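You operate a simulated robot arm through the tools that you are given. There is no shell and no other tool.

You are at the controls of a simulated robot arm. One attempt, no reset.

TASK
Wipe the open flange, centre the rated gasket, set the top flange on.
Fine: the rating plate names the gasket; finger marks off with the tube pad, pad back. Set down upright: tube pad. What is to be rubbed or washed off counts as gone when no trace of it is left.
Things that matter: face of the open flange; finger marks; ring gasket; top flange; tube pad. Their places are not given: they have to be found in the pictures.

Only the result counts: the job must be done as asked and must still hold three seconds after the hand-in. Knocking over, shifting, dropping, spilling or breaking anything else fails it.

THE ROBOT
A 7-joint arm with a two-finger parallel gripper, fixed in place. Base frame: the origin is on the floor under the middle of its stand, x ahead of it, y to its left, z up; the work surface is at about z = 0.75. Units: m, rad, N and s.
It reaches about 1.479 m from its shoulder. Its first joint turns from -2.897 to 2.897 rad. Payload 4.4 kg.
The tool frame sits at the grasp point between the pads (the TCP): z along the fingers, y along the line on which they close. The tips reach 0.023 m beyond it. The gripper opens to 0.094 m. The fingers are 0.038 m wide and 0.01 m thick; the gripper's body (0.054 by 0.096 m) begins 0.039 m behind the TCP.
Orientation is that of the tool frame in the base frame, as a unit quaternion [x, y, z, w]. With the fingers straight down and closing along the base's y, the tool's x points along the base's -x, its y along +y and its z along -z.

THE INTERFACE
- The arm moves only by the tool step_arm. Its argument "increments" is text: rows parted by semicolons, each of 7 numbers parted by spaces: the turn, a rotation vector about the base's x, y, z in units of 5 degrees (1.0 is 5 degrees), then the shift along the base's x, y, z in units of 30 mm (1.0 is 30 mm), then the gripper command, from -1 (shut) to 1 (fully open), values between in proportion. In form: rx ry rz tx ty tz fingers; .... A call has 1 to 20 rows; each row shifts and turns the commanded pose from where the row before left it. A call with a number of a shift or a turn outside -1 to 1 is refused whole. Rows are played at 5 a second. More than 0.05 m and 0.15 rad between two rows, or a gripper value outside its range, and nothing of the call is played. Where a pose cannot be reached the arm comes as near as it can. A force on the tool above 90 N (or 10 N above the force at the start of the call, whichever is more), or a blocked arm, ends the call early, and 0.2 s more pass. The fingers move at their own pace (about 0.072 m/s each) and stop on an object; they squeeze with about 35 N. The grip force told is the motor's: it shows also when the fingers shut on nothing. Time passes only in rows, and 0.2 s behind the last, so rows that do not move let the fingers close. The reply holds the time, the measured pose of the TCP, the force on the tool along the base axes, the opening and the grip force, in the units named above and with some noise, with the torque about the TCP (base axes, N m) and any sound that the robot's microphone picked up, and new pictures: "pictures" is both (left out), scene, wrist or none.
- Cameras (640 x 400 px; columns grow to the right, rows downward): "scene" is fixed at [0.0514, 0.5015, 1.5467]; the picture's right is [-0.11, -0.99, 0.00], its down [-0.57, 0.06, -0.82] and it looks along [0.81, -0.09, -0.57] (base axes); focal length 336 px, centre (320, 200). "wrist" rides on the gripper at [0.086, 0.016, -0.074] in the tool frame; the picture's right is [-0.18, 0.98, 0.00], its down [-0.58, -0.11, -0.81] and it looks along [-0.79, -0.15, 0.59] (tool axes); focal length 243 px, centre (320, 200).
- measure_at(camera, pixels): for up to 12 pixels [column, row] of the newest picture of that camera ("zoom" is the newest enlarged one), the place [x, y, z] in the base frame of the surface seen there, good to about 0.003 m, but the place of the scene camera against the robot may be out by one fixed shift of up to 0.025 m in any direction. The clock stands still meanwhile.
- inspect(camera, box): a new picture of the part [left, top, right, bottom] of that camera's present view, enlarged. The clock stands still meanwhile.
- hand_in(): hands the job in; it is judged then, once.

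Open the gripper and draw the arm clear of the work before you hand the job in, unless the task says otherwise.

The tools are called after "Emit:" by a JSON object that holds its "op" and its "data". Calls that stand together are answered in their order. step_arm: Moves the arm, as the interface text tells. Its arguments: {"type":"object","properties":{"increments":{"type":"string"},"pictures":{"type":"string","enum":["both","scene","wrist","none"]}},"required":["increments"]} The other tools are called the same way: measure_at (camera, pixels) gives the place of the surface under pixels of a picture; inspect (camera, box) takes an enlarged picture of a part of a camera's view; hand_in () hands the job in.

At the start:

```text
t: 0.0
position: [0.7086, 0.4477, 1.1016]
ee_rot: [0.0, 1.0, 0.0, 0.0]
contact_force: [-0.2, 0.3, 0.0]
ft_torque: [0.03, -0.03, -0.01]
gripper_width: 0.0942
grasp_force: 0.0
```

scene: 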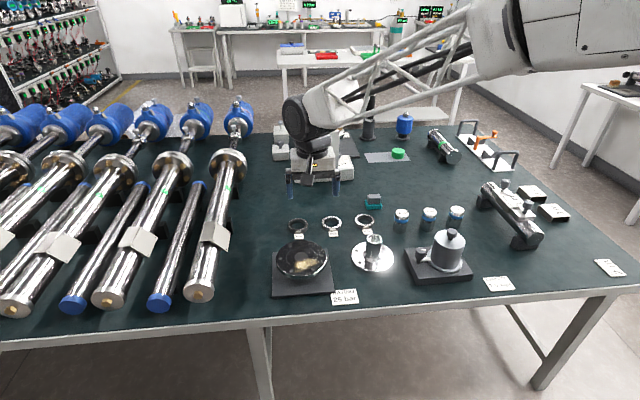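
wrist: 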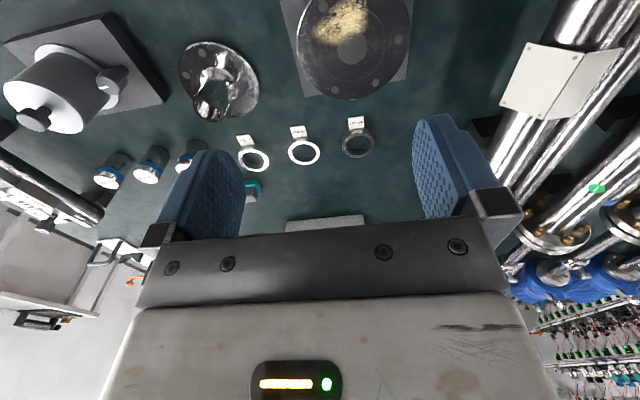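

The scene shows the open flange around (302,262), three rings around (298,226), (331,223), (364,220), the top flange near (373,255), a rating plate at (345,297), and a small teal pad at (374,200). I'll enlarge these regions to read labels.

Emit:
{"op": "inspect", "data": {"camera": "scene", "box": [260, 180, 420, 310]}}

Emit:
{"op": "inspect", "data": {"camera": "wrist", "box": [170, 0, 430, 230]}}

Emit:
{"op": "inspect", "data": {"camera": "scene", "box": [320, 280, 370, 311]}}

Emit:
{"op": "inspect", "data": {"camera": "scene", "box": [280, 205, 385, 250]}}

```text
3.08 times, centred on (340, 245) of scene
```

zoom: 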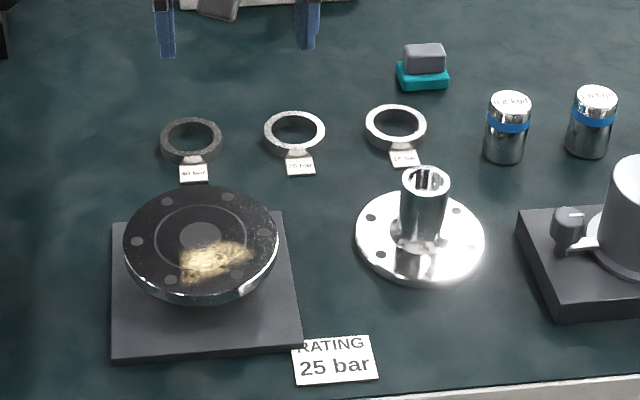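

```text
1.74 times, centred on (300, 115) of wrist
```

zoom: 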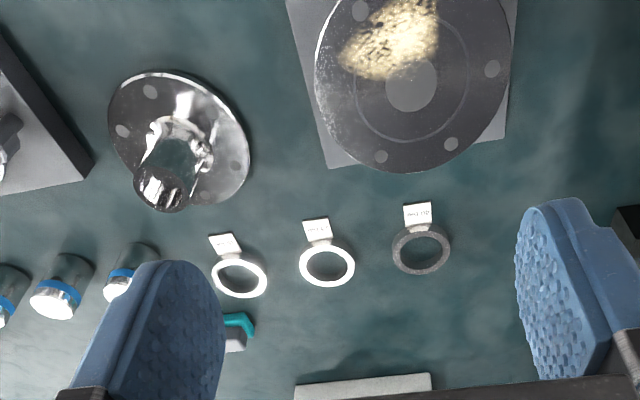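

```text
12.80 times, centred on (345, 296) of scene
```

zoom: 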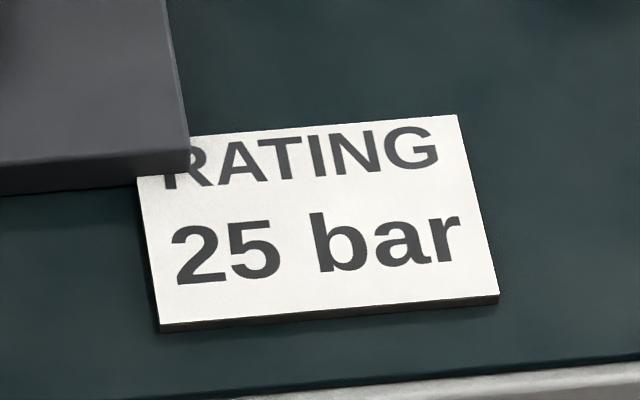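

```text
6.10 times, centred on (332, 228) of scene
```

zoom: 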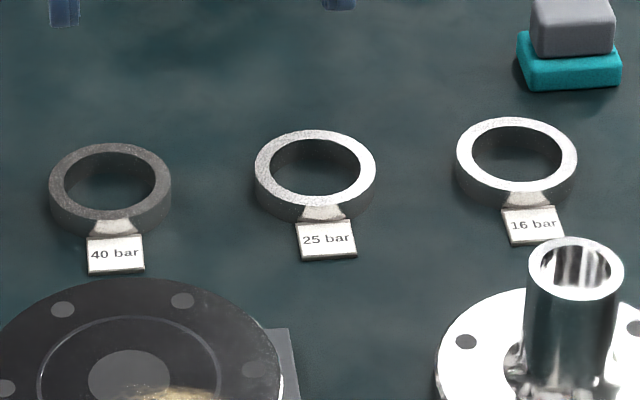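

The plate says 25 bar; the middle ring at (331,223) is tagged 25 bar. Now I look closer at the pad, the green object, other items, and the open flange for more marks.

Emit:
{"op": "inspect", "data": {"camera": "scene", "box": [355, 185, 395, 210]}}

Emit:
{"op": "inspect", "data": {"camera": "scene", "box": [350, 80, 520, 186]}}

Emit:
{"op": "inspect", "data": {"camera": "scene", "box": [262, 230, 342, 300]}}

Emit:
{"op": "inspect", "data": {"camera": "scene", "box": [340, 225, 410, 280]}}

Emit:
{"op": "inspect", "data": {"camera": "scene", "box": [385, 170, 640, 310]}}

```text
16.00 times, centred on (375, 198) of scene
```

zoom: 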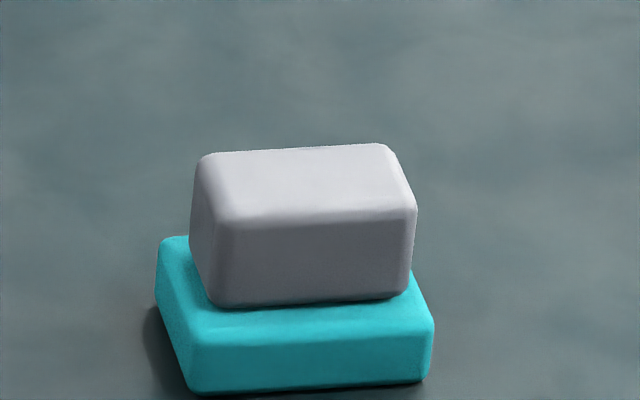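

```text
3.76 times, centred on (435, 133) of scene
```

zoom: 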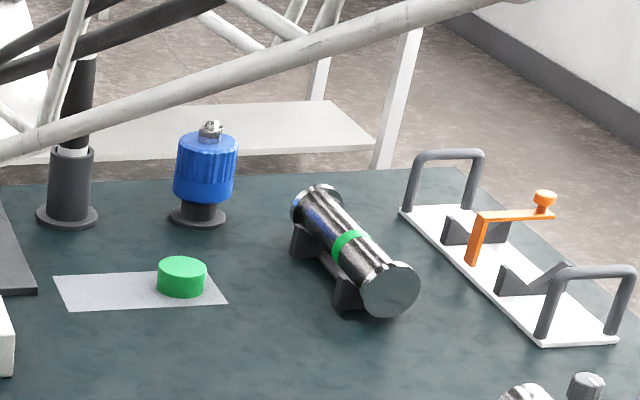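

```text
5.71 times, centred on (302, 265) of scene
```

zoom: 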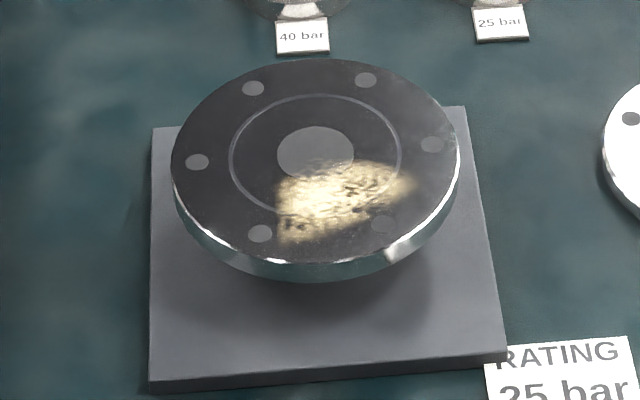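

```text
7.27 times, centred on (375, 252) of scene
```

zoom: 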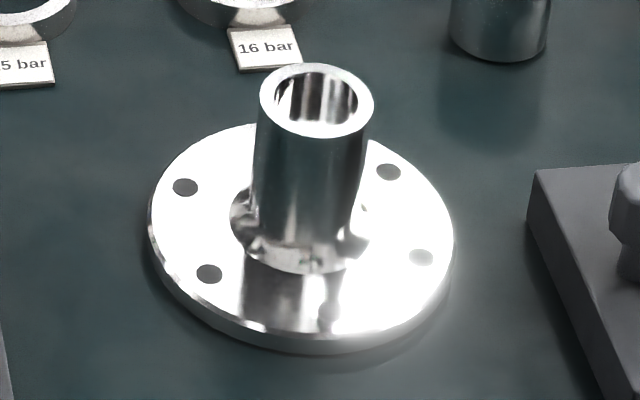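

```text
2.51 times, centred on (512, 240) of scene
```

zoom: 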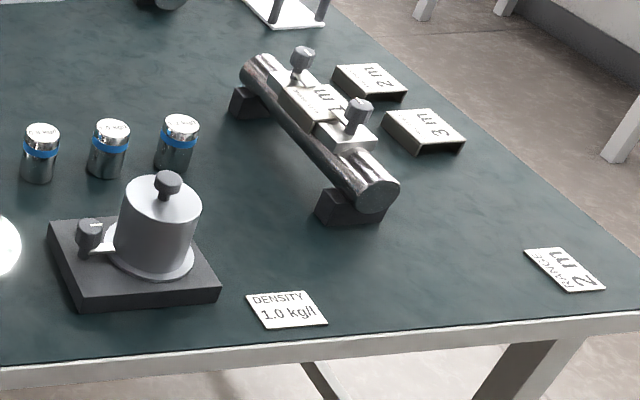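

The pad is a teal cushion with a grey grip block. I'll measure key points in both cameras to locate objects and find the scene camera's offset.

Emit:
{"op": "measure_at", "data": {"camera": "scene", "pixels": [[374, 196], [374, 206], [331, 217], [322, 223], [341, 221], [331, 229], [303, 256], [303, 243], [303, 269], [282, 259], [326, 254], [374, 237]]}}

Emit:
{"op": "measure_at", "data": {"camera": "wrist", "pixels": [[303, 140], [303, 163], [290, 150], [318, 152], [303, 152], [352, 50], [297, 46], [411, 46], [350, 99], [252, 193], [247, 192], [254, 184]]}}

Emit:
{"op": "measure_at", "data": {"camera": "wrist", "pixels": [[210, 110], [212, 45], [258, 90], [182, 60], [340, 20], [360, 5], [365, 145], [247, 153], [300, 90], [405, 75]]}}

```text
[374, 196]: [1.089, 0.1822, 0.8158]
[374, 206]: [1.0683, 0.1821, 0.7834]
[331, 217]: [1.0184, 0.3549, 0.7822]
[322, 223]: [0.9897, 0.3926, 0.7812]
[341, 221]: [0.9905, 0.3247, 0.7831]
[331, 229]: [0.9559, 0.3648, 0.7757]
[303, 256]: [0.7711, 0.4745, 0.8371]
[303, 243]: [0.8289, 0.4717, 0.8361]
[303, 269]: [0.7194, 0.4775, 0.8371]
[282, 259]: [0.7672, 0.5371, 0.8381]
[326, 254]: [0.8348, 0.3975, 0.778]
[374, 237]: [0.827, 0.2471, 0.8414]
```

```text
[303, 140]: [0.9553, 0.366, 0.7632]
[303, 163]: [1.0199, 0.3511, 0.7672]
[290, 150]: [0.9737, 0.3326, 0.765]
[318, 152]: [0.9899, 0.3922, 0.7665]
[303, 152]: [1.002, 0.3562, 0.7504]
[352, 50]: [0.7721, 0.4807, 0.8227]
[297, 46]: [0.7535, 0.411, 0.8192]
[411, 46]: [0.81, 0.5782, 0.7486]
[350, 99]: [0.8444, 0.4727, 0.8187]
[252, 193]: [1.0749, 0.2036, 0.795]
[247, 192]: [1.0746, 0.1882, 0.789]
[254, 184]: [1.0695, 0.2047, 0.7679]
```

```text
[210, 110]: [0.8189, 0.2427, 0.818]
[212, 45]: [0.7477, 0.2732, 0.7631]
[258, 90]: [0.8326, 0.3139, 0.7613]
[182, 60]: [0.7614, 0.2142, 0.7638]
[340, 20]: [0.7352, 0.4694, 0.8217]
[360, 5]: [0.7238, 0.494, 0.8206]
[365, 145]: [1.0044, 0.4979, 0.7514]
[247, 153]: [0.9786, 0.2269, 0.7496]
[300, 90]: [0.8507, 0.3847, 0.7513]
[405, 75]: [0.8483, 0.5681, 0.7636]
```

Wrist-camera depths put the table at z≈0.75, the flange face at z≈0.82, the 25 bar ring around (0.988, 0.36) and the pad around (1.075, 0.19); the scene camera reads about 15 mm high. I move above the pad to see it closely.

Emit:
{"op": "step_arm", "data": {"increments": "0 0 0 0.94 -0.66 -0.385 1;0 0 0 0.94 -0.66 -0.385 1;0 0 0 0.94 -0.66 -0.385 1;0 0 0 0.94 -0.66 -0.385 1;0 0 0 0.94 -0.66 -0.385 1;0 0 0 0.94 -0.66 -0.385 1;0 0 0 0.94 -0.66 -0.385 1;0 0 0 0.94 -0.66 -0.385 1;0 0 0 0.94 -0.66 -0.385 1;0 0 0 0.94 -0.66 -0.385 1;0 0 0 0.94 -0.66 -0.385 1;0 0 0 0.94 -0.66 -0.385 1;0 0 0 0 0 0 1"}}

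```text
t: 2.8
position: [1.0474, 0.2098, 0.9635]
ee_rot: [-0.001, 1.0, 0.001, 0.0]
contact_force: [0.4, 0.7, 0.4]
ft_torque: [-0.01, 0.0, -0.01]
gripper_width: 0.094
grasp_force: 0.0
```

scene: 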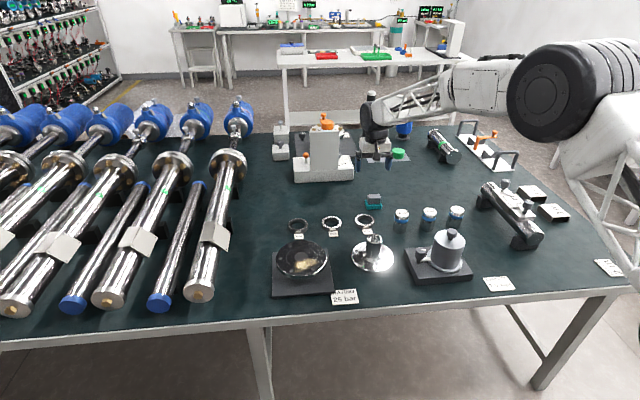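
wrist: 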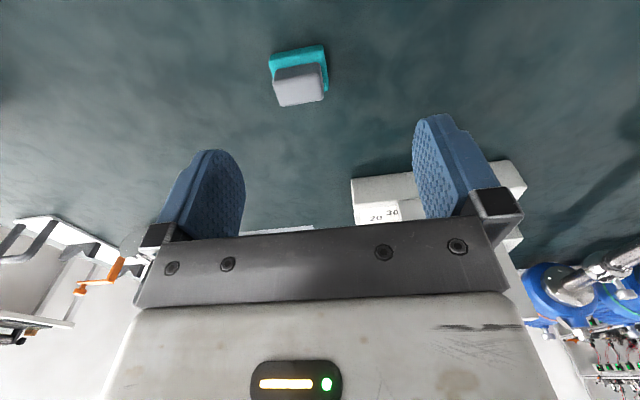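

The pad is at about (299,78) in the wrist picture. I enlarge and measure its corners.

Emit:
{"op": "inspect", "data": {"camera": "wrist", "box": [255, 35, 345, 115]}}

Emit:
{"op": "inspect", "data": {"camera": "scene", "box": [355, 185, 395, 210]}}

```text
5.00 times, centred on (300, 75) of wrist
```

zoom: 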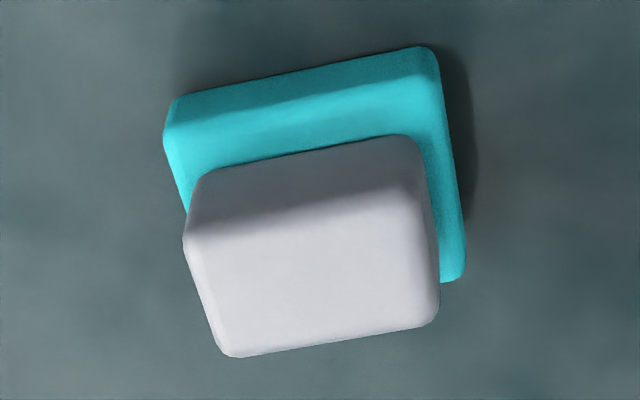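

```text
16.00 times, centred on (375, 198) of scene
```

zoom: 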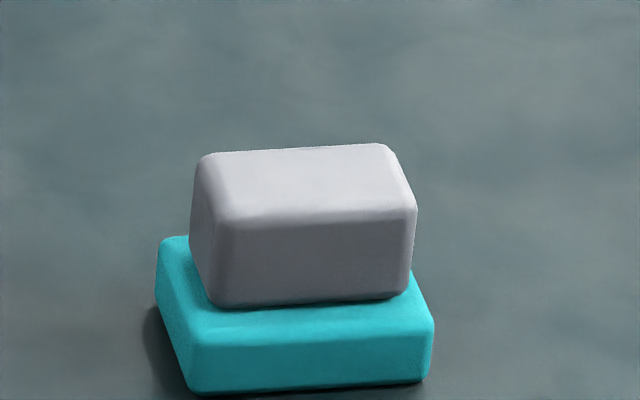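

I measure points on the grey grip block's top and on the teal pad in the wrist picture to get the centre, height and yaw.

Emit:
{"op": "measure_at", "data": {"camera": "wrist", "pixels": [[278, 84], [319, 76], [321, 97], [284, 103], [300, 90], [272, 56], [323, 46], [326, 88], [271, 68], [298, 60], [275, 75], [325, 70]]}}

Emit:
{"op": "measure_at", "data": {"camera": "zoom", "pixels": [[200, 165], [380, 150], [405, 205], [215, 220], [300, 185], [200, 335], [425, 325], [170, 250], [415, 285], [310, 320]]}}

```text
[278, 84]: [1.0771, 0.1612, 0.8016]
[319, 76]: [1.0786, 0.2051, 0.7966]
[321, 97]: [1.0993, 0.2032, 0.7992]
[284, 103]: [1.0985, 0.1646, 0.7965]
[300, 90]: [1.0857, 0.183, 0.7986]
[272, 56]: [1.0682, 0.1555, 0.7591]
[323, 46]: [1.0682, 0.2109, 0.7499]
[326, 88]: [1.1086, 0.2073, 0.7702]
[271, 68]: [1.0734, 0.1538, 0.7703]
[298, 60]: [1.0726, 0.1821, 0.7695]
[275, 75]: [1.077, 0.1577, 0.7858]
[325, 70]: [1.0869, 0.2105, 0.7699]
```

```text
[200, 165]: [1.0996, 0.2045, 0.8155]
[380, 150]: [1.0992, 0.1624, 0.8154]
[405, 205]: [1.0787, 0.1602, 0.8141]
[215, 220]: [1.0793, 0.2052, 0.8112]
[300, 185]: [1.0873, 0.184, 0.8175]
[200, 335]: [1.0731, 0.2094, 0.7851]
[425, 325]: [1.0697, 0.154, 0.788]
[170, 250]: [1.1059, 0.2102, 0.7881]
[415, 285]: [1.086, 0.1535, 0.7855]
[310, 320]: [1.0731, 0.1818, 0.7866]
```

The grip block is centred near (1.088, 0.183), 0.026 x 0.046 m with top z≈0.799 and teal top ≈0.770, with yaw near zero. I move over it and go down to z≈0.85 to check alignment.

Emit:
{"op": "step_arm", "data": {"increments": "0 0 0 0.342 -0.225 -0.944 1;0 0 0 0.342 -0.225 -0.944 1;0 0 0 0.342 -0.225 -0.944 1;0 0 0 0.342 -0.225 -0.944 1;0 0 0 0 0 0 1"}}

```text
t: 4.0
position: [1.0872, 0.1817, 0.85]
ee_rot: [0.0, 1.0, -0.001, 0.0]
contact_force: [-1.1, 0.2, -0.1]
ft_torque: [-0.04, -0.01, 0.0]
gripper_width: 0.0936
grasp_force: 0.0
```

scene: 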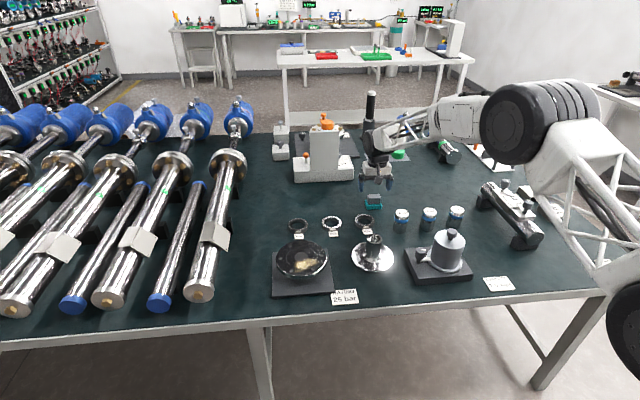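
wrist: 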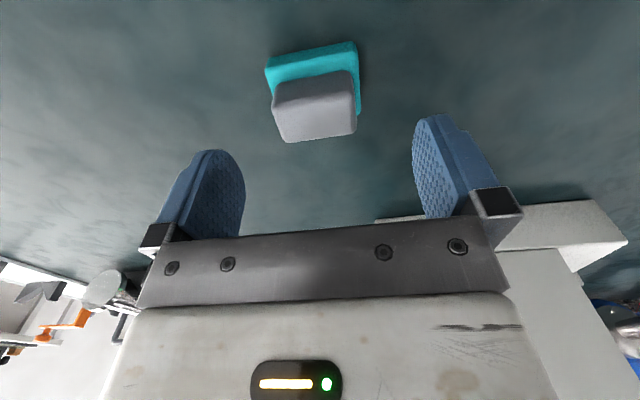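

The pad sits centred between the fingers; there is a white box ahead on the right (wrist ~ (560,230)), so I check its distance and re-measure the block.

Emit:
{"op": "measure_at", "data": {"camera": "wrist", "pixels": [[400, 219], [560, 225], [610, 215], [590, 260], [530, 290], [280, 110], [352, 100], [350, 128], [290, 137], [318, 112], [300, 65], [360, 80]]}}

Emit:
{"op": "inspect", "data": {"camera": "scene", "box": [280, 90, 440, 215]}}

```text
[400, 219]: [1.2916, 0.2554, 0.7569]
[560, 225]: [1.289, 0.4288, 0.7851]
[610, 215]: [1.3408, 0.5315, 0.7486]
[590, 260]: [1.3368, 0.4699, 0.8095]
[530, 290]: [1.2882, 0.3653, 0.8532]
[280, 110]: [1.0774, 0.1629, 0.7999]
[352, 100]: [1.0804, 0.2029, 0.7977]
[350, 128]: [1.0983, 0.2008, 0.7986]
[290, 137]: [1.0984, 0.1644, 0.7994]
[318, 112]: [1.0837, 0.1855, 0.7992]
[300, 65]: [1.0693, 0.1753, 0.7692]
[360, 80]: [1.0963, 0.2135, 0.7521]
```

```text
3.20 times, centred on (360, 152) of scene
```

zoom: 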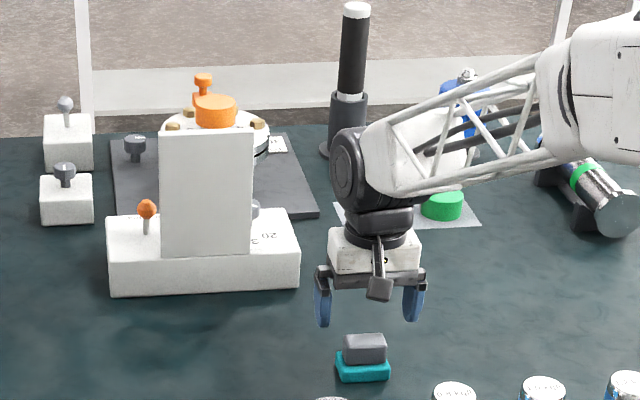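

The box is 0.2 m ahead, clear. I descend to z≈0.797 (tips ~4 mm above the teal) and close on the grip block.

Emit:
{"op": "step_arm", "data": {"increments": "0 0 0 0.015 0.02 -0.88 1;0 0 0 0.015 0.02 -0.88 1;0 0 0 0 0 0 1;0 0 0 0 0 0 -1;0 0 0 0 0 0 -1;0 0 0 0 0 0 -1;0 0 0 0 0 0 -1"}}

```text
t: 5.6
position: [1.088, 0.184, 0.7966]
ee_rot: [0.0, 1.0, 0.0, 0.0]
contact_force: [0.3, 0.0, 0.8]
ft_torque: [0.02, 0.0, 0.04]
gripper_width: 0.0492
grasp_force: 35.2
```

scene: 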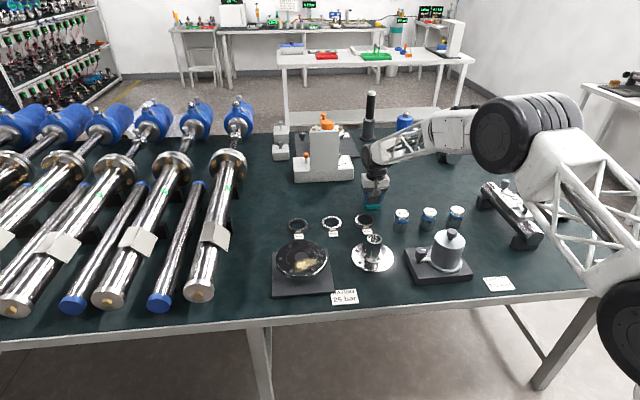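
wrist: 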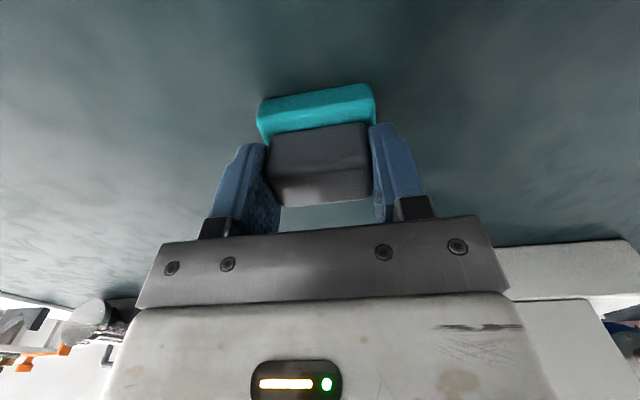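

Grip holds at 0.049 m opening. I lift straight up, then move back toward the flange to a viewing pose.

Emit:
{"op": "step_arm", "data": {"increments": "0 0 0 0 0 0.5 -1;0 0 0 0 0 1 -1;0 0 0 0 0 1 -1;0 0 0 0 0 1 -1;0 0 0 0 0 1 -1;0 0 0 -0.951 0.647 0.2 -1;0 0 0 -0.951 0.647 0.2 -1;0 0 0 -0.951 0.647 0.2 -1;0 0 0 -0.951 0.647 0.2 -1;0 0 0 -0.951 0.647 0.2 -1;0 0 0 -0.951 0.647 0.2 -1;0 0 0 -0.951 0.647 0.2 -1;0 0 0 -0.951 0.647 0.2 -1;0 0 0 -0.951 0.647 0.2 -1;0 0 0 -0.951 0.647 0.2 -1;0 0 0 -0.951 0.647 0.2 -1;0 0 0 -0.951 0.647 0.2 -1;0 0 0 -0.951 0.647 0.2 -1;0 0 0 -0.951 0.647 0.2 -1;0 0 0 0 0 0 -1"}}

```text
t: 9.8
position: [0.6892, 0.4552, 1.0157]
ee_rot: [-0.001, 1.0, 0.0, 0.0]
contact_force: [0.5, -0.9, -0.3]
ft_torque: [-0.01, 0.0, 0.0]
gripper_width: 0.0491
grasp_force: 34.7
```

scene: 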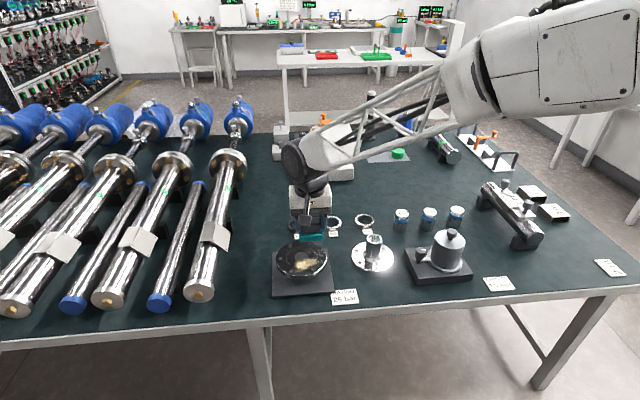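
wrist: 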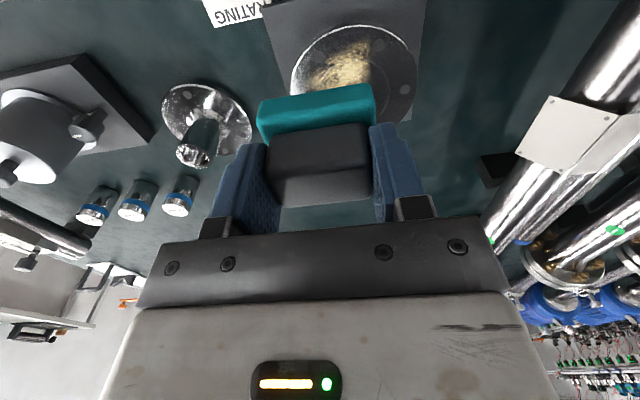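

The pad is held straight. I enlarge the flange in both views to map the smear and the face's centre.

Emit:
{"op": "inspect", "data": {"camera": "wrist", "box": [270, 0, 430, 100]}}

Emit:
{"op": "inspect", "data": {"camera": "scene", "box": [266, 236, 338, 281]}}

```text
4.00 times, centred on (350, 50) of wrist
```

zoom: 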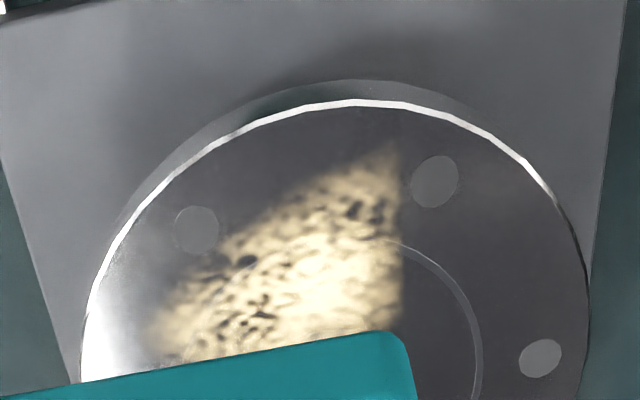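

```text
8.89 times, centred on (302, 258) of scene
```

zoom: 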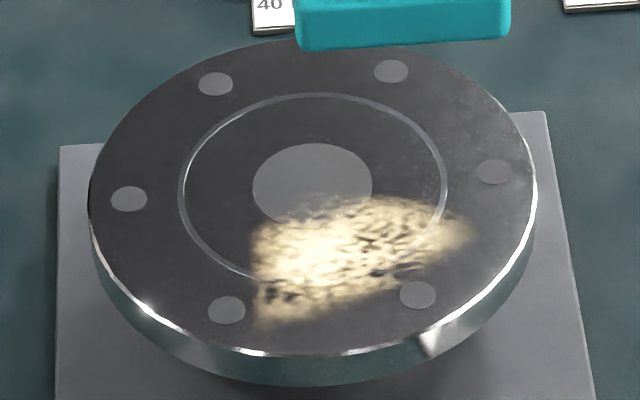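

I measure the rim, bore and smear extents in the enlarged scene view.

Emit:
{"op": "measure_at", "data": {"camera": "zoom", "pixels": [[95, 198], [530, 202], [310, 350], [255, 186], [370, 188], [312, 146], [312, 226], [255, 325], [470, 235], [255, 230], [440, 203], [400, 290]]}}

Emit:
{"op": "measure_at", "data": {"camera": "zoom", "pixels": [[216, 84], [391, 71], [129, 199], [494, 171], [227, 310], [418, 295], [312, 94], [180, 190], [445, 190], [312, 284], [312, 186]]}}

Emit:
{"op": "measure_at", "data": {"camera": "wrist", "pixels": [[350, 26], [295, 70], [340, 85], [392, 35], [350, 75], [348, 40], [310, 80], [400, 68], [374, 65], [350, 60]]}}

```text
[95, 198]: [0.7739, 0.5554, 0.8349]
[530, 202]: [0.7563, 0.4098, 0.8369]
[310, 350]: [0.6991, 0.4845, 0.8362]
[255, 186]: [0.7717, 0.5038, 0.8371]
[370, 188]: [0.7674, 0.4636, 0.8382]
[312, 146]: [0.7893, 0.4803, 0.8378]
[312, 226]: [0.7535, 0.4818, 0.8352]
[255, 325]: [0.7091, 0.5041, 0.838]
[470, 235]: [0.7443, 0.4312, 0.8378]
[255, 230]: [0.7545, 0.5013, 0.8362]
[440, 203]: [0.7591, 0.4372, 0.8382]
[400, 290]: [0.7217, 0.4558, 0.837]
```

```text
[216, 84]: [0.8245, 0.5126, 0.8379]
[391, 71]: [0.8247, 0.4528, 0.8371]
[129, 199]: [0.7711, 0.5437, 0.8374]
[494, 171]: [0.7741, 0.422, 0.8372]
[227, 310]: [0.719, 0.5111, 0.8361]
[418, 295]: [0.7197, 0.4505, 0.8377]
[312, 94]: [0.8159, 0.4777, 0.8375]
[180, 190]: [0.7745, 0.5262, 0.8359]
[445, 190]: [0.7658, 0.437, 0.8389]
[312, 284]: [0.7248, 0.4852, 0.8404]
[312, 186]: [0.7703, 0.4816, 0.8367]
```

```text
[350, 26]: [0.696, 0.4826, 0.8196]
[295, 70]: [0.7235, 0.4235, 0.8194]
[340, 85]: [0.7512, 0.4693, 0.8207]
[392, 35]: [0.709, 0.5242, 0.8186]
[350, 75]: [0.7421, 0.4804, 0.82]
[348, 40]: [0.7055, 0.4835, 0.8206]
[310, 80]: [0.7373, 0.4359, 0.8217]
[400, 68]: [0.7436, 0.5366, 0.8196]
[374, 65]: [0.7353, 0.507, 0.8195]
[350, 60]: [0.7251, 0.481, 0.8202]
```

Bolt-hole pairs give the face centre at ≈(0.771, 0.482), z≈0.820, radius 0.075; the smear spans x≈0.70–0.77, y≈0.43–0.51. I go over the smear and come down to just above contact.

Emit:
{"op": "step_arm", "data": {"increments": "0 0 0 0.307 0.13 -0.87 -1;0 0 0 0.307 0.13 -0.87 -1;0 0 0 0.307 0.13 -0.87 -1;0 0 0 0.307 0.13 -0.87 -1;0 0 0 0.307 0.13 -0.87 -1;0 0 0 0 0 0 -1"}}

```text
t: 11.2
position: [0.7361, 0.475, 0.8853]
ee_rot: [0.0, 1.0, 0.0, 0.0]
contact_force: [-0.7, -0.2, -0.6]
ft_torque: [-0.02, 0.01, 0.0]
gripper_width: 0.0491
grasp_force: 34.9
```

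scene: 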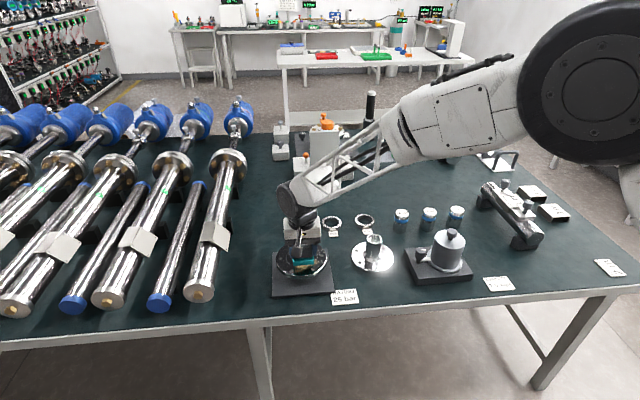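
wrist: 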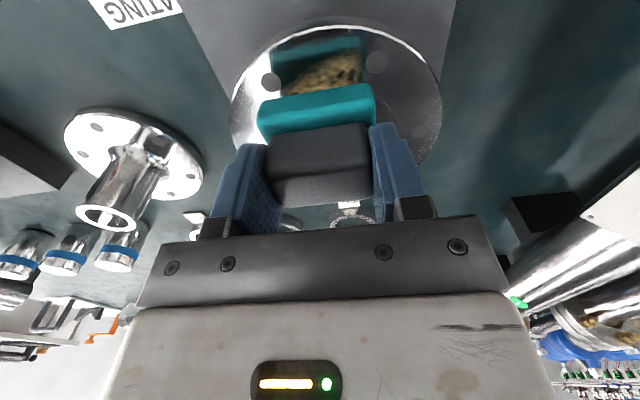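

The pad hovers about 18 mm above the face. I descend in small steps until the force shows contact.

Emit:
{"op": "step_arm", "data": {"increments": "0 0 0 0 0 -0.5 -1;0 0 0 0 0 -0.1 -1;0 0 0 0 0 -0.05 -1;0 0 0 0 0 0 -1", "pictures": "none"}}

```text
t: 12.2
position: [0.7352, 0.476, 0.8668]
ee_rot: [0.0, 1.0, -0.001, 0.001]
contact_force: [0.3, -2.6, 11.8]
ft_torque: [-0.15, 0.03, -0.01]
gripper_width: 0.0491
grasp_force: 34.9
```

Contact at 11.8 N with the pad on the face. I start rubbing with strokes along y over the smear at x≈0.735 and x≈0.720.

Emit:
{"op": "step_arm", "data": {"increments": "0 0 0 0 0.4 0 -1;0 0 0 0 0.4 0 -1;0 0 0 0 0.37 0 -1;0 0 0 0 -0.38 0 -1;0 0 0 0 -0.38 0 -1;0 0 0 0 -0.38 0 -1;0 0 0 0 -0.38 0 -1;0 0 0 0 -0.38 0 -1;0 0 0 0 -0.38 0 -1;0 0 0 0 -0.38 0 -1;0 0 0 -0.5 0 0 -1;0 0 0 0 0.38 0 -1;0 0 0 0 0.38 0 -1;0 0 0 0 0.38 0 -1;0 0 0 0 0.38 0 -1;0 0 0 0 0.38 0 -1;0 0 0 0 0.38 0 -1;0 0 0 0 0.38 0 -1"}}

```text
t: 16.0
position: [0.7206, 0.5094, 0.8643]
ee_rot: [0.001, 1.0, 0.001, 0.0]
contact_force: [0.2, -6.5, 16.8]
ft_torque: [-0.37, 0.03, 0.01]
gripper_width: 0.0493
grasp_force: 35.0
```

scene: 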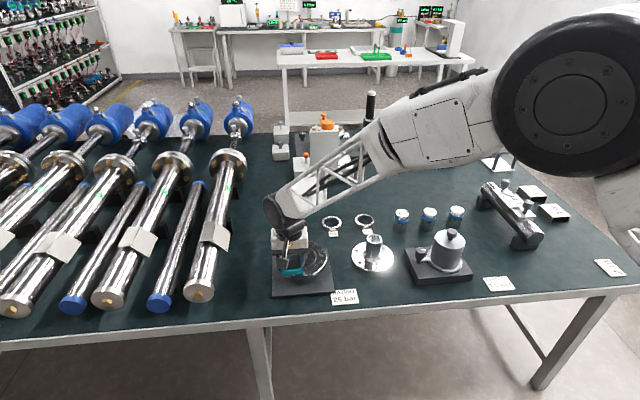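
wrist: 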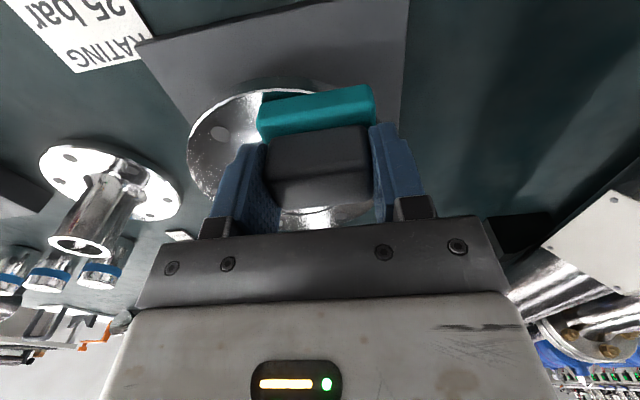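

The force stays at ~17 N and the pad remains square in the grip. I continue with strokes at x≈0.755 and x≈0.745.

Emit:
{"op": "step_arm", "data": {"increments": "0 0 0 0.4 0 0 -1;0 0 0 0.4 0 0 -1;0 0 0 0.37 0 0 -1;0 0 0 0 -0.38 0 -1;0 0 0 0 -0.38 0 -1;0 0 0 0 -0.38 0 -1;0 0 0 0 -0.38 0 -1;0 0 0 0 -0.38 0 -1;0 0 0 0 -0.38 0 -1;0 0 0 0 -0.38 0 -1;0 0 0 -0.3 0 0 -1;0 0 0 0 0.38 0 -1;0 0 0 0 0.38 0 -1;0 0 0 0 0.38 0 -1;0 0 0 0 0.38 0 -1;0 0 0 0 0.38 0 -1;0 0 0 0 0.38 0 -1;0 0 0 0 0.38 0 -1"}}

```text
t: 19.8
position: [0.7476, 0.5091, 0.8664]
ee_rot: [-0.001, 1.0, 0.0, 0.001]
contact_force: [-0.6, -0.1, -0.5]
ft_torque: [-0.01, -0.03, 0.03]
gripper_width: 0.0489
grasp_force: 35.2
```

scene: 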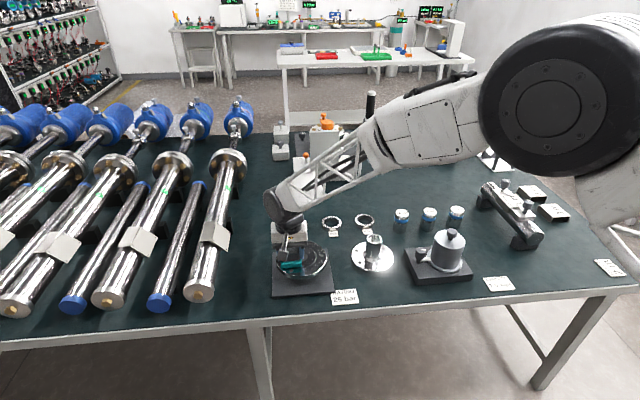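
wrist: 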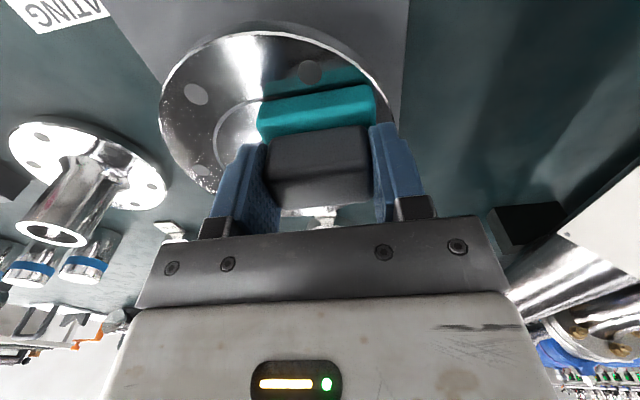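

The contact force has dropped to zero, so contact was lost on the last strokes. I lift clear to look at what remains of the smear.

Emit:
{"op": "step_arm", "data": {"increments": "0 0 0 -0.2 -0.2 1 -1;0 0 0 -0.3 -0.3 1 -1;0 0 0 -0.3 -0.3 1 -1;0 0 0 -0.3 -0.3 1 -1;0 0 0 -0.3 -0.3 1 -1;0 0 0 0 0 0 -1", "pictures": "both"}}

Emit:
{"op": "inspect", "data": {"camera": "scene", "box": [266, 236, 338, 281]}}

Emit:
{"op": "inspect", "data": {"camera": "wrist", "box": [230, 0, 430, 125]}}

```text
t: 21.2
position: [0.7039, 0.4676, 1.0161]
ee_rot: [0.001, 1.0, 0.0, 0.0]
contact_force: [0.5, -0.1, -1.2]
ft_torque: [0.01, -0.01, 0.0]
gripper_width: 0.0489
grasp_force: 35.5
```

scene: 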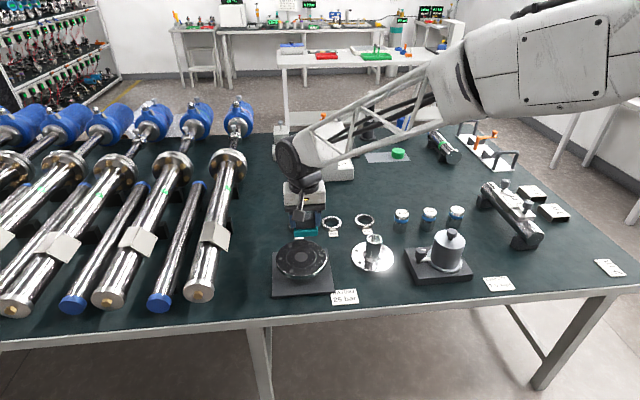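
wrist: 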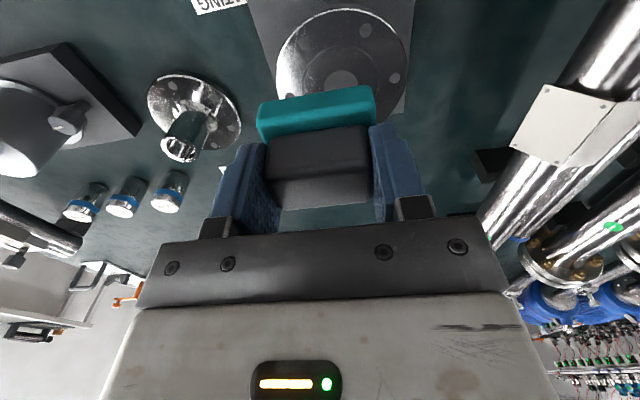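

```text
8.89 times, centred on (302, 258) of scene
```

zoom: 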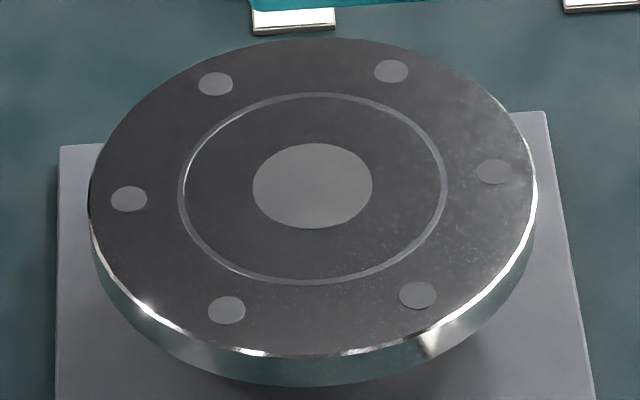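

```text
3.20 times, centred on (330, 62) of wrist
```

zoom: 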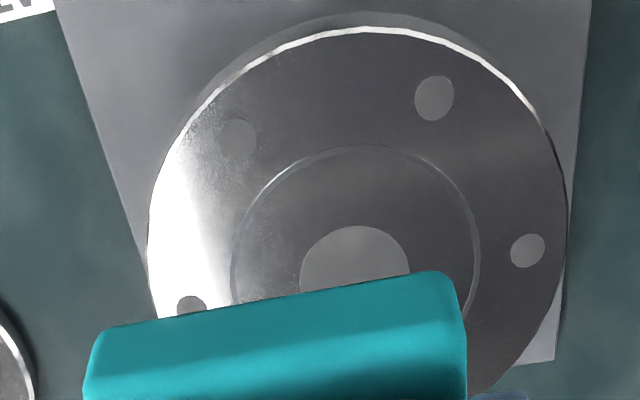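

The yellow smear looks gone in both views, but faint specks are visible near (430,250) of the zoom. I look closer for any trace.

Emit:
{"op": "inspect", "data": {"camera": "scene", "box": [296, 252, 328, 277]}}

Emit:
{"op": "inspect", "data": {"camera": "scene", "box": [276, 252, 308, 277]}}

Emit:
{"op": "inspect", "data": {"camera": "scene", "box": [296, 238, 328, 258]}}

Emit:
{"op": "inspect", "data": {"camera": "scene", "box": [345, 235, 400, 275]}}

Emit:
{"op": "inspect", "data": {"camera": "wrist", "box": [275, 5, 345, 95]}}

```text
16.00 times, centred on (312, 264) of scene
```

zoom: 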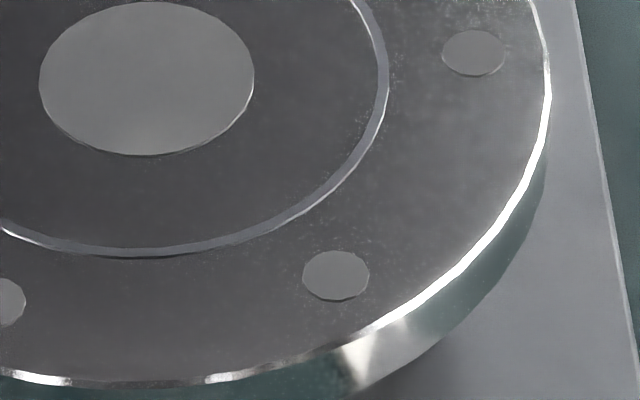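

```text
16.00 times, centred on (292, 264) of scene
```

zoom: 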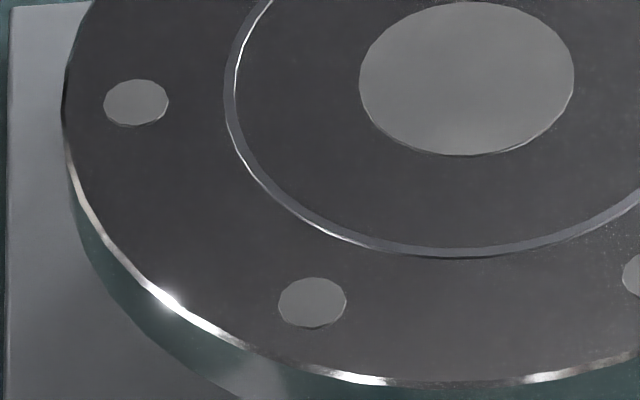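

```text
16.00 times, centred on (312, 248) of scene
```

zoom: 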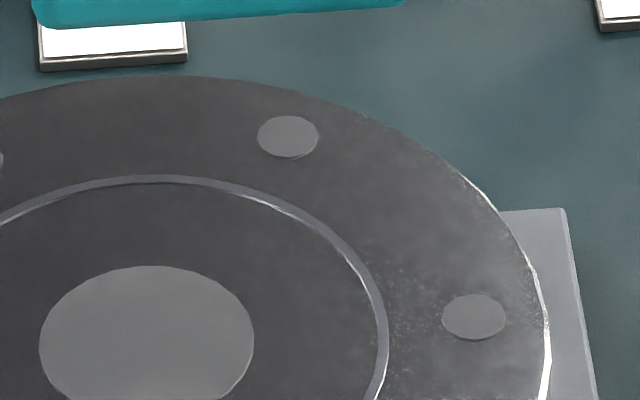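

```text
10.00 times, centred on (372, 255) of scene
```

zoom: 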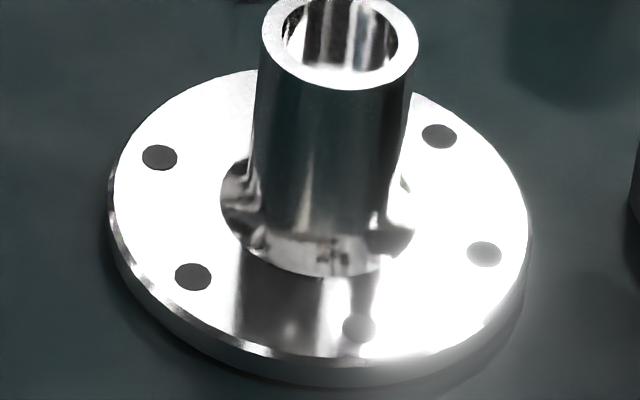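

```text
4.44 times, centred on (310, 50) of wrist
```

zoom: 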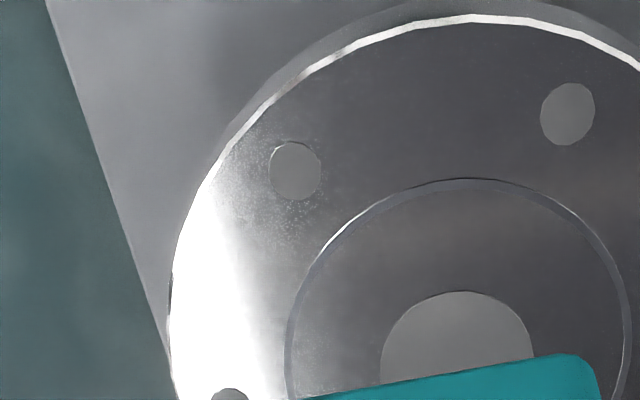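

The colour is gone; the faint grey specks look like metal glare, but I'll make another pass across that side to be sure. I move back over (0.755, 0.45) and make contact again.

Emit:
{"op": "step_arm", "data": {"increments": "0 0 0 0.34 -0.117 -0.873 -1;0 0 0 0.34 -0.117 -0.873 -1;0 0 0 0.34 -0.117 -0.873 -1;0 0 0 0.34 -0.117 -0.873 -1;0 0 0 0.34 -0.117 -0.873 -1;0 0 0 0 0 -0.5 -1;0 0 0 0 0 -0.1 -1;0 0 0 0 0 -0.08 -1;0 0 0 0 0 0 -1", "pictures": "none"}}

```text
t: 23.2
position: [0.7566, 0.4497, 0.8655]
ee_rot: [0.0, 1.0, 0.001, 0.001]
contact_force: [-1.3, -0.6, 15.0]
ft_torque: [-0.11, 0.1, 0.01]
gripper_width: 0.0491
grasp_force: 35.0
```

Contact at 15 N. I rub along x across the right half of the face.

Emit:
{"op": "step_arm", "data": {"increments": "0 0 0 0.4 0 0 -1;0 0 0 0.4 0 0 -1;0 0 0 0.4 0 0 -1;0 0 0 0.4 0 0 -1;0 0 0 -0.4 0 0 -1;0 0 0 -0.4 0 0 -1;0 0 0 -0.4 0 0 -1;0 0 0 -0.4 0 0 -1;0 0 0 -0.4 0 0 -1;0 0 0 -0.4 0 0 -1;0 0 0 -0.4 0 0 -1;0 0 0 0 -0.4 0 -1;0 0 0 0.4 0 0 -1;0 0 0 0.4 0 0 -1;0 0 0 0.4 0 0 -1;0 0 0 0.4 0 0 -1;0 0 0 0.4 0 0 -1;0 0 0 0 0.5 0 -1", "pictures": "none"}}

```text
t: 27.0
position: [0.7802, 0.4527, 0.8627]
ee_rot: [0.0, 1.0, 0.001, -0.001]
contact_force: [0.9, -5.9, 15.6]
ft_torque: [-0.24, -0.26, -0.02]
gripper_width: 0.0491
grasp_force: 35.0
```

Contact still ~16 N. I finish with strokes over the left half and centre of the face.

Emit:
{"op": "step_arm", "data": {"increments": "0 0 0 0 0.4 0 -1;0 0 0 0 0.4 0 -1;0 0 0 -0.4 0 0 -1;0 0 0 -0.4 0 0 -1;0 0 0 -0.4 0 0 -1;0 0 0 -0.4 0 0 -1;0 0 0 -0.4 0 0 -1;0 0 0 0 0.4 0 -1;0 0 0 0 0.4 0 -1;0 0 0 0.4 0 0 -1;0 0 0 0.4 0 0 -1;0 0 0 0.4 0 0 -1;0 0 0 0.4 0 0 -1;0 0 0 0.4 0 0 -1;0 0 0 0.4 0 0 -1", "pictures": "none"}}

Emit:
{"op": "step_arm", "data": {"increments": "0 0 0 -0.3 -0.2 0.5 -1;0 0 0 -0.6 -0.3 1 -1;0 0 0 -0.6 -0.3 1 -1;0 0 0 -0.6 -0.3 1 -1;0 0 0 -0.6 -0.3 1 -1;0 0 0 -0.6 -0.3 1 -1;0 0 0 0 0 0 -1", "pictures": "both"}}

Emit:
{"op": "inspect", "data": {"camera": "scene", "box": [266, 236, 338, 281]}}

Emit:
{"op": "inspect", "data": {"camera": "wrist", "box": [230, 0, 430, 125]}}

```text
t: 30.2
position: [0.7922, 0.5008, 0.8636]
ee_rot: [0.0, 1.0, 0.0, 0.0]
contact_force: [-0.4, 0.2, -1.4]
ft_torque: [-0.04, 0.02, 0.01]
gripper_width: 0.0491
grasp_force: 34.6
```

```text
t: 31.8
position: [0.6923, 0.4503, 1.0307]
ee_rot: [0.0, 1.0, -0.001, 0.0]
contact_force: [0.4, -0.8, -0.2]
ft_torque: [0.0, 0.0, -0.01]
gripper_width: 0.0493
grasp_force: 35.3
```

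scene: 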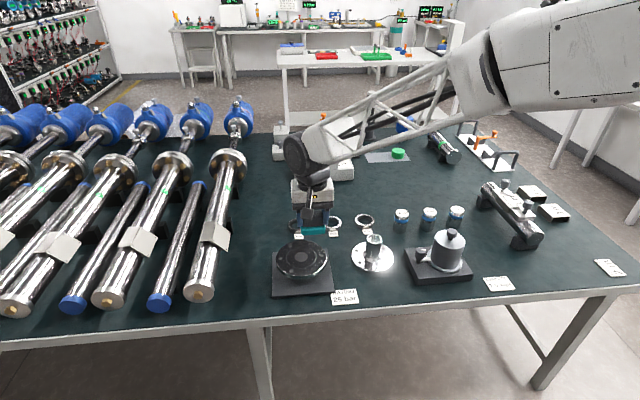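
wrist: 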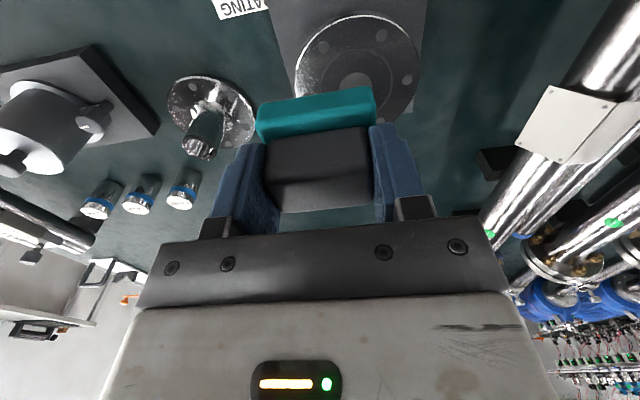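

```text
8.89 times, centred on (302, 258) of scene
```

zoom: 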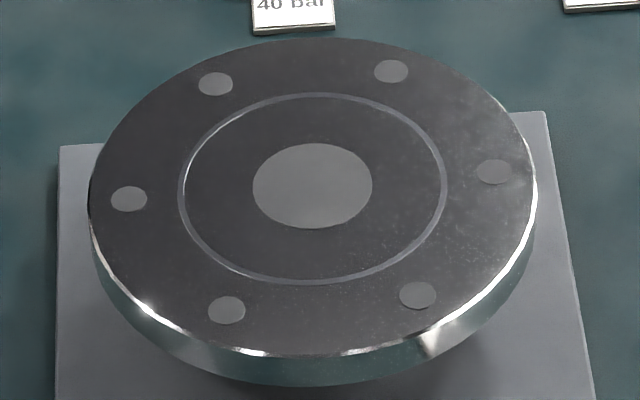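

```text
3.20 times, centred on (330, 62) of wrist
```

zoom: 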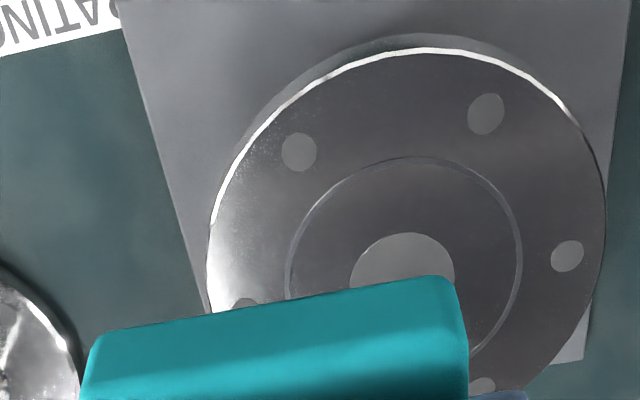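

The specks haven't changed after the second pass, so they're glare on the metal; the face is clean. I carry the pad back to above its original place (1.088, 0.184).

Emit:
{"op": "step_arm", "data": {"increments": "0 0 0 0.943 -0.634 -0.19 -1;0 0 0 0.943 -0.634 -0.19 -1;0 0 0 0.943 -0.634 -0.19 -1;0 0 0 0.943 -0.634 -0.19 -1;0 0 0 0.943 -0.634 -0.19 -1;0 0 0 0.943 -0.634 -0.19 -1;0 0 0 0.943 -0.634 -0.19 -1;0 0 0 0.943 -0.634 -0.19 -1;0 0 0 0.943 -0.634 -0.19 -1;0 0 0 0.943 -0.634 -0.19 -1;0 0 0 0.943 -0.634 -0.19 -1;0 0 0 0.943 -0.634 -0.19 -1;0 0 0 0.943 -0.634 -0.19 -1;0 0 0 0.943 -0.634 -0.19 -1;0 0 0 0 0 -0.9 -1;0 0 0 0 0 -0.9 -1;0 0 0 0 0 -0.9 -1;0 0 0 0 0 -0.9 -1;0 0 0 0 0 0 -1"}}

```text
t: 35.8
position: [1.0883, 0.1842, 0.842]
ee_rot: [-0.001, 1.0, 0.0, -0.001]
contact_force: [-0.3, 0.4, -0.2]
ft_torque: [-0.02, -0.01, 0.03]
gripper_width: 0.0496
grasp_force: 34.9
```

scene: 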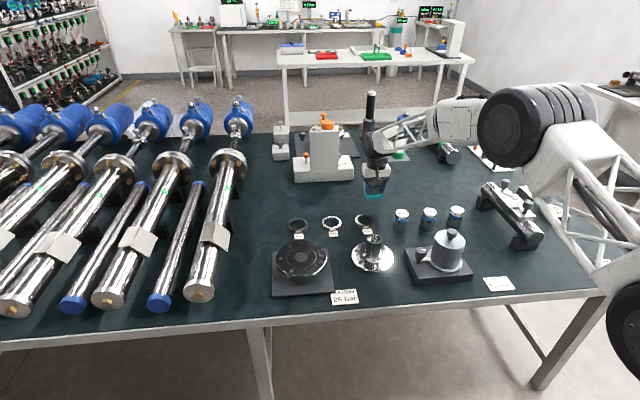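
wrist: 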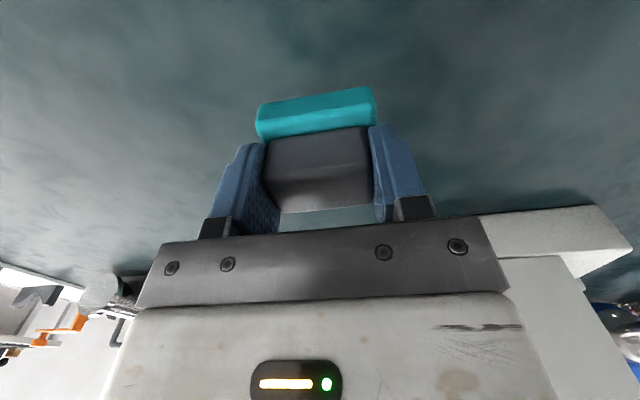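

Positioned over the original spot at z=0.842. I lower to z≈0.797 and then in 1.5 mm steps until contact.

Emit:
{"op": "step_arm", "data": {"increments": "0 0 0 0 0 -0.7 -1;0 0 0 0 0 -0.7 -1;0 0 0 0 0 -0.1 -1;0 0 0 0 0 -0.05 -1;0 0 0 0 0 0 -1", "pictures": "none"}}

```text
t: 37.0
position: [1.0896, 0.1851, 0.795]
ee_rot: [0.0, 1.0, 0.0, 0.0]
contact_force: [0.8, 0.5, -0.5]
ft_torque: [0.0, 0.03, -0.01]
gripper_width: 0.0489
grasp_force: 35.4
```

No contact yet at z=0.795; I lower in 1 mm steps.

Emit:
{"op": "step_arm", "data": {"increments": "0 0 0 0 0 -0.035 -1;0 0 0 0 0 0 -1", "pictures": "none"}}

Emit:
{"op": "step_arm", "data": {"increments": "0 0 0 0 0 -0.035 -1;0 0 0 0 0 0 -1", "pictures": "wrist"}}

```text
t: 37.6
position: [1.0897, 0.184, 0.7932]
ee_rot: [0.0, 1.0, 0.001, 0.0]
contact_force: [0.4, -0.6, 0.2]
ft_torque: [-0.03, 0.0, -0.04]
gripper_width: 0.0491
grasp_force: 34.4
```

```text
t: 38.2
position: [1.089, 0.1847, 0.7928]
ee_rot: [0.001, 1.0, 0.0, 0.001]
contact_force: [-1.6, 0.0, 5.2]
ft_torque: [-0.05, 0.03, -0.03]
gripper_width: 0.0492
grasp_force: 35.0
```

wrist: 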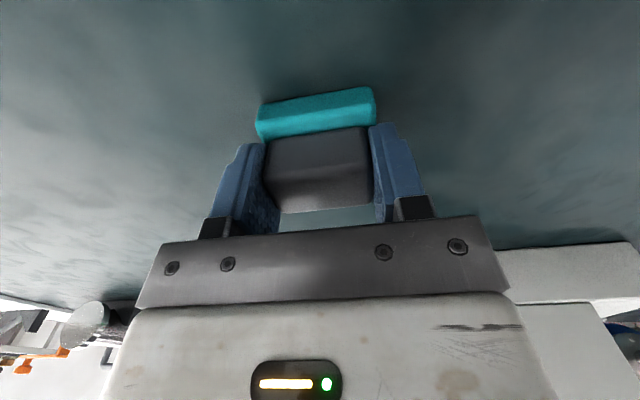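

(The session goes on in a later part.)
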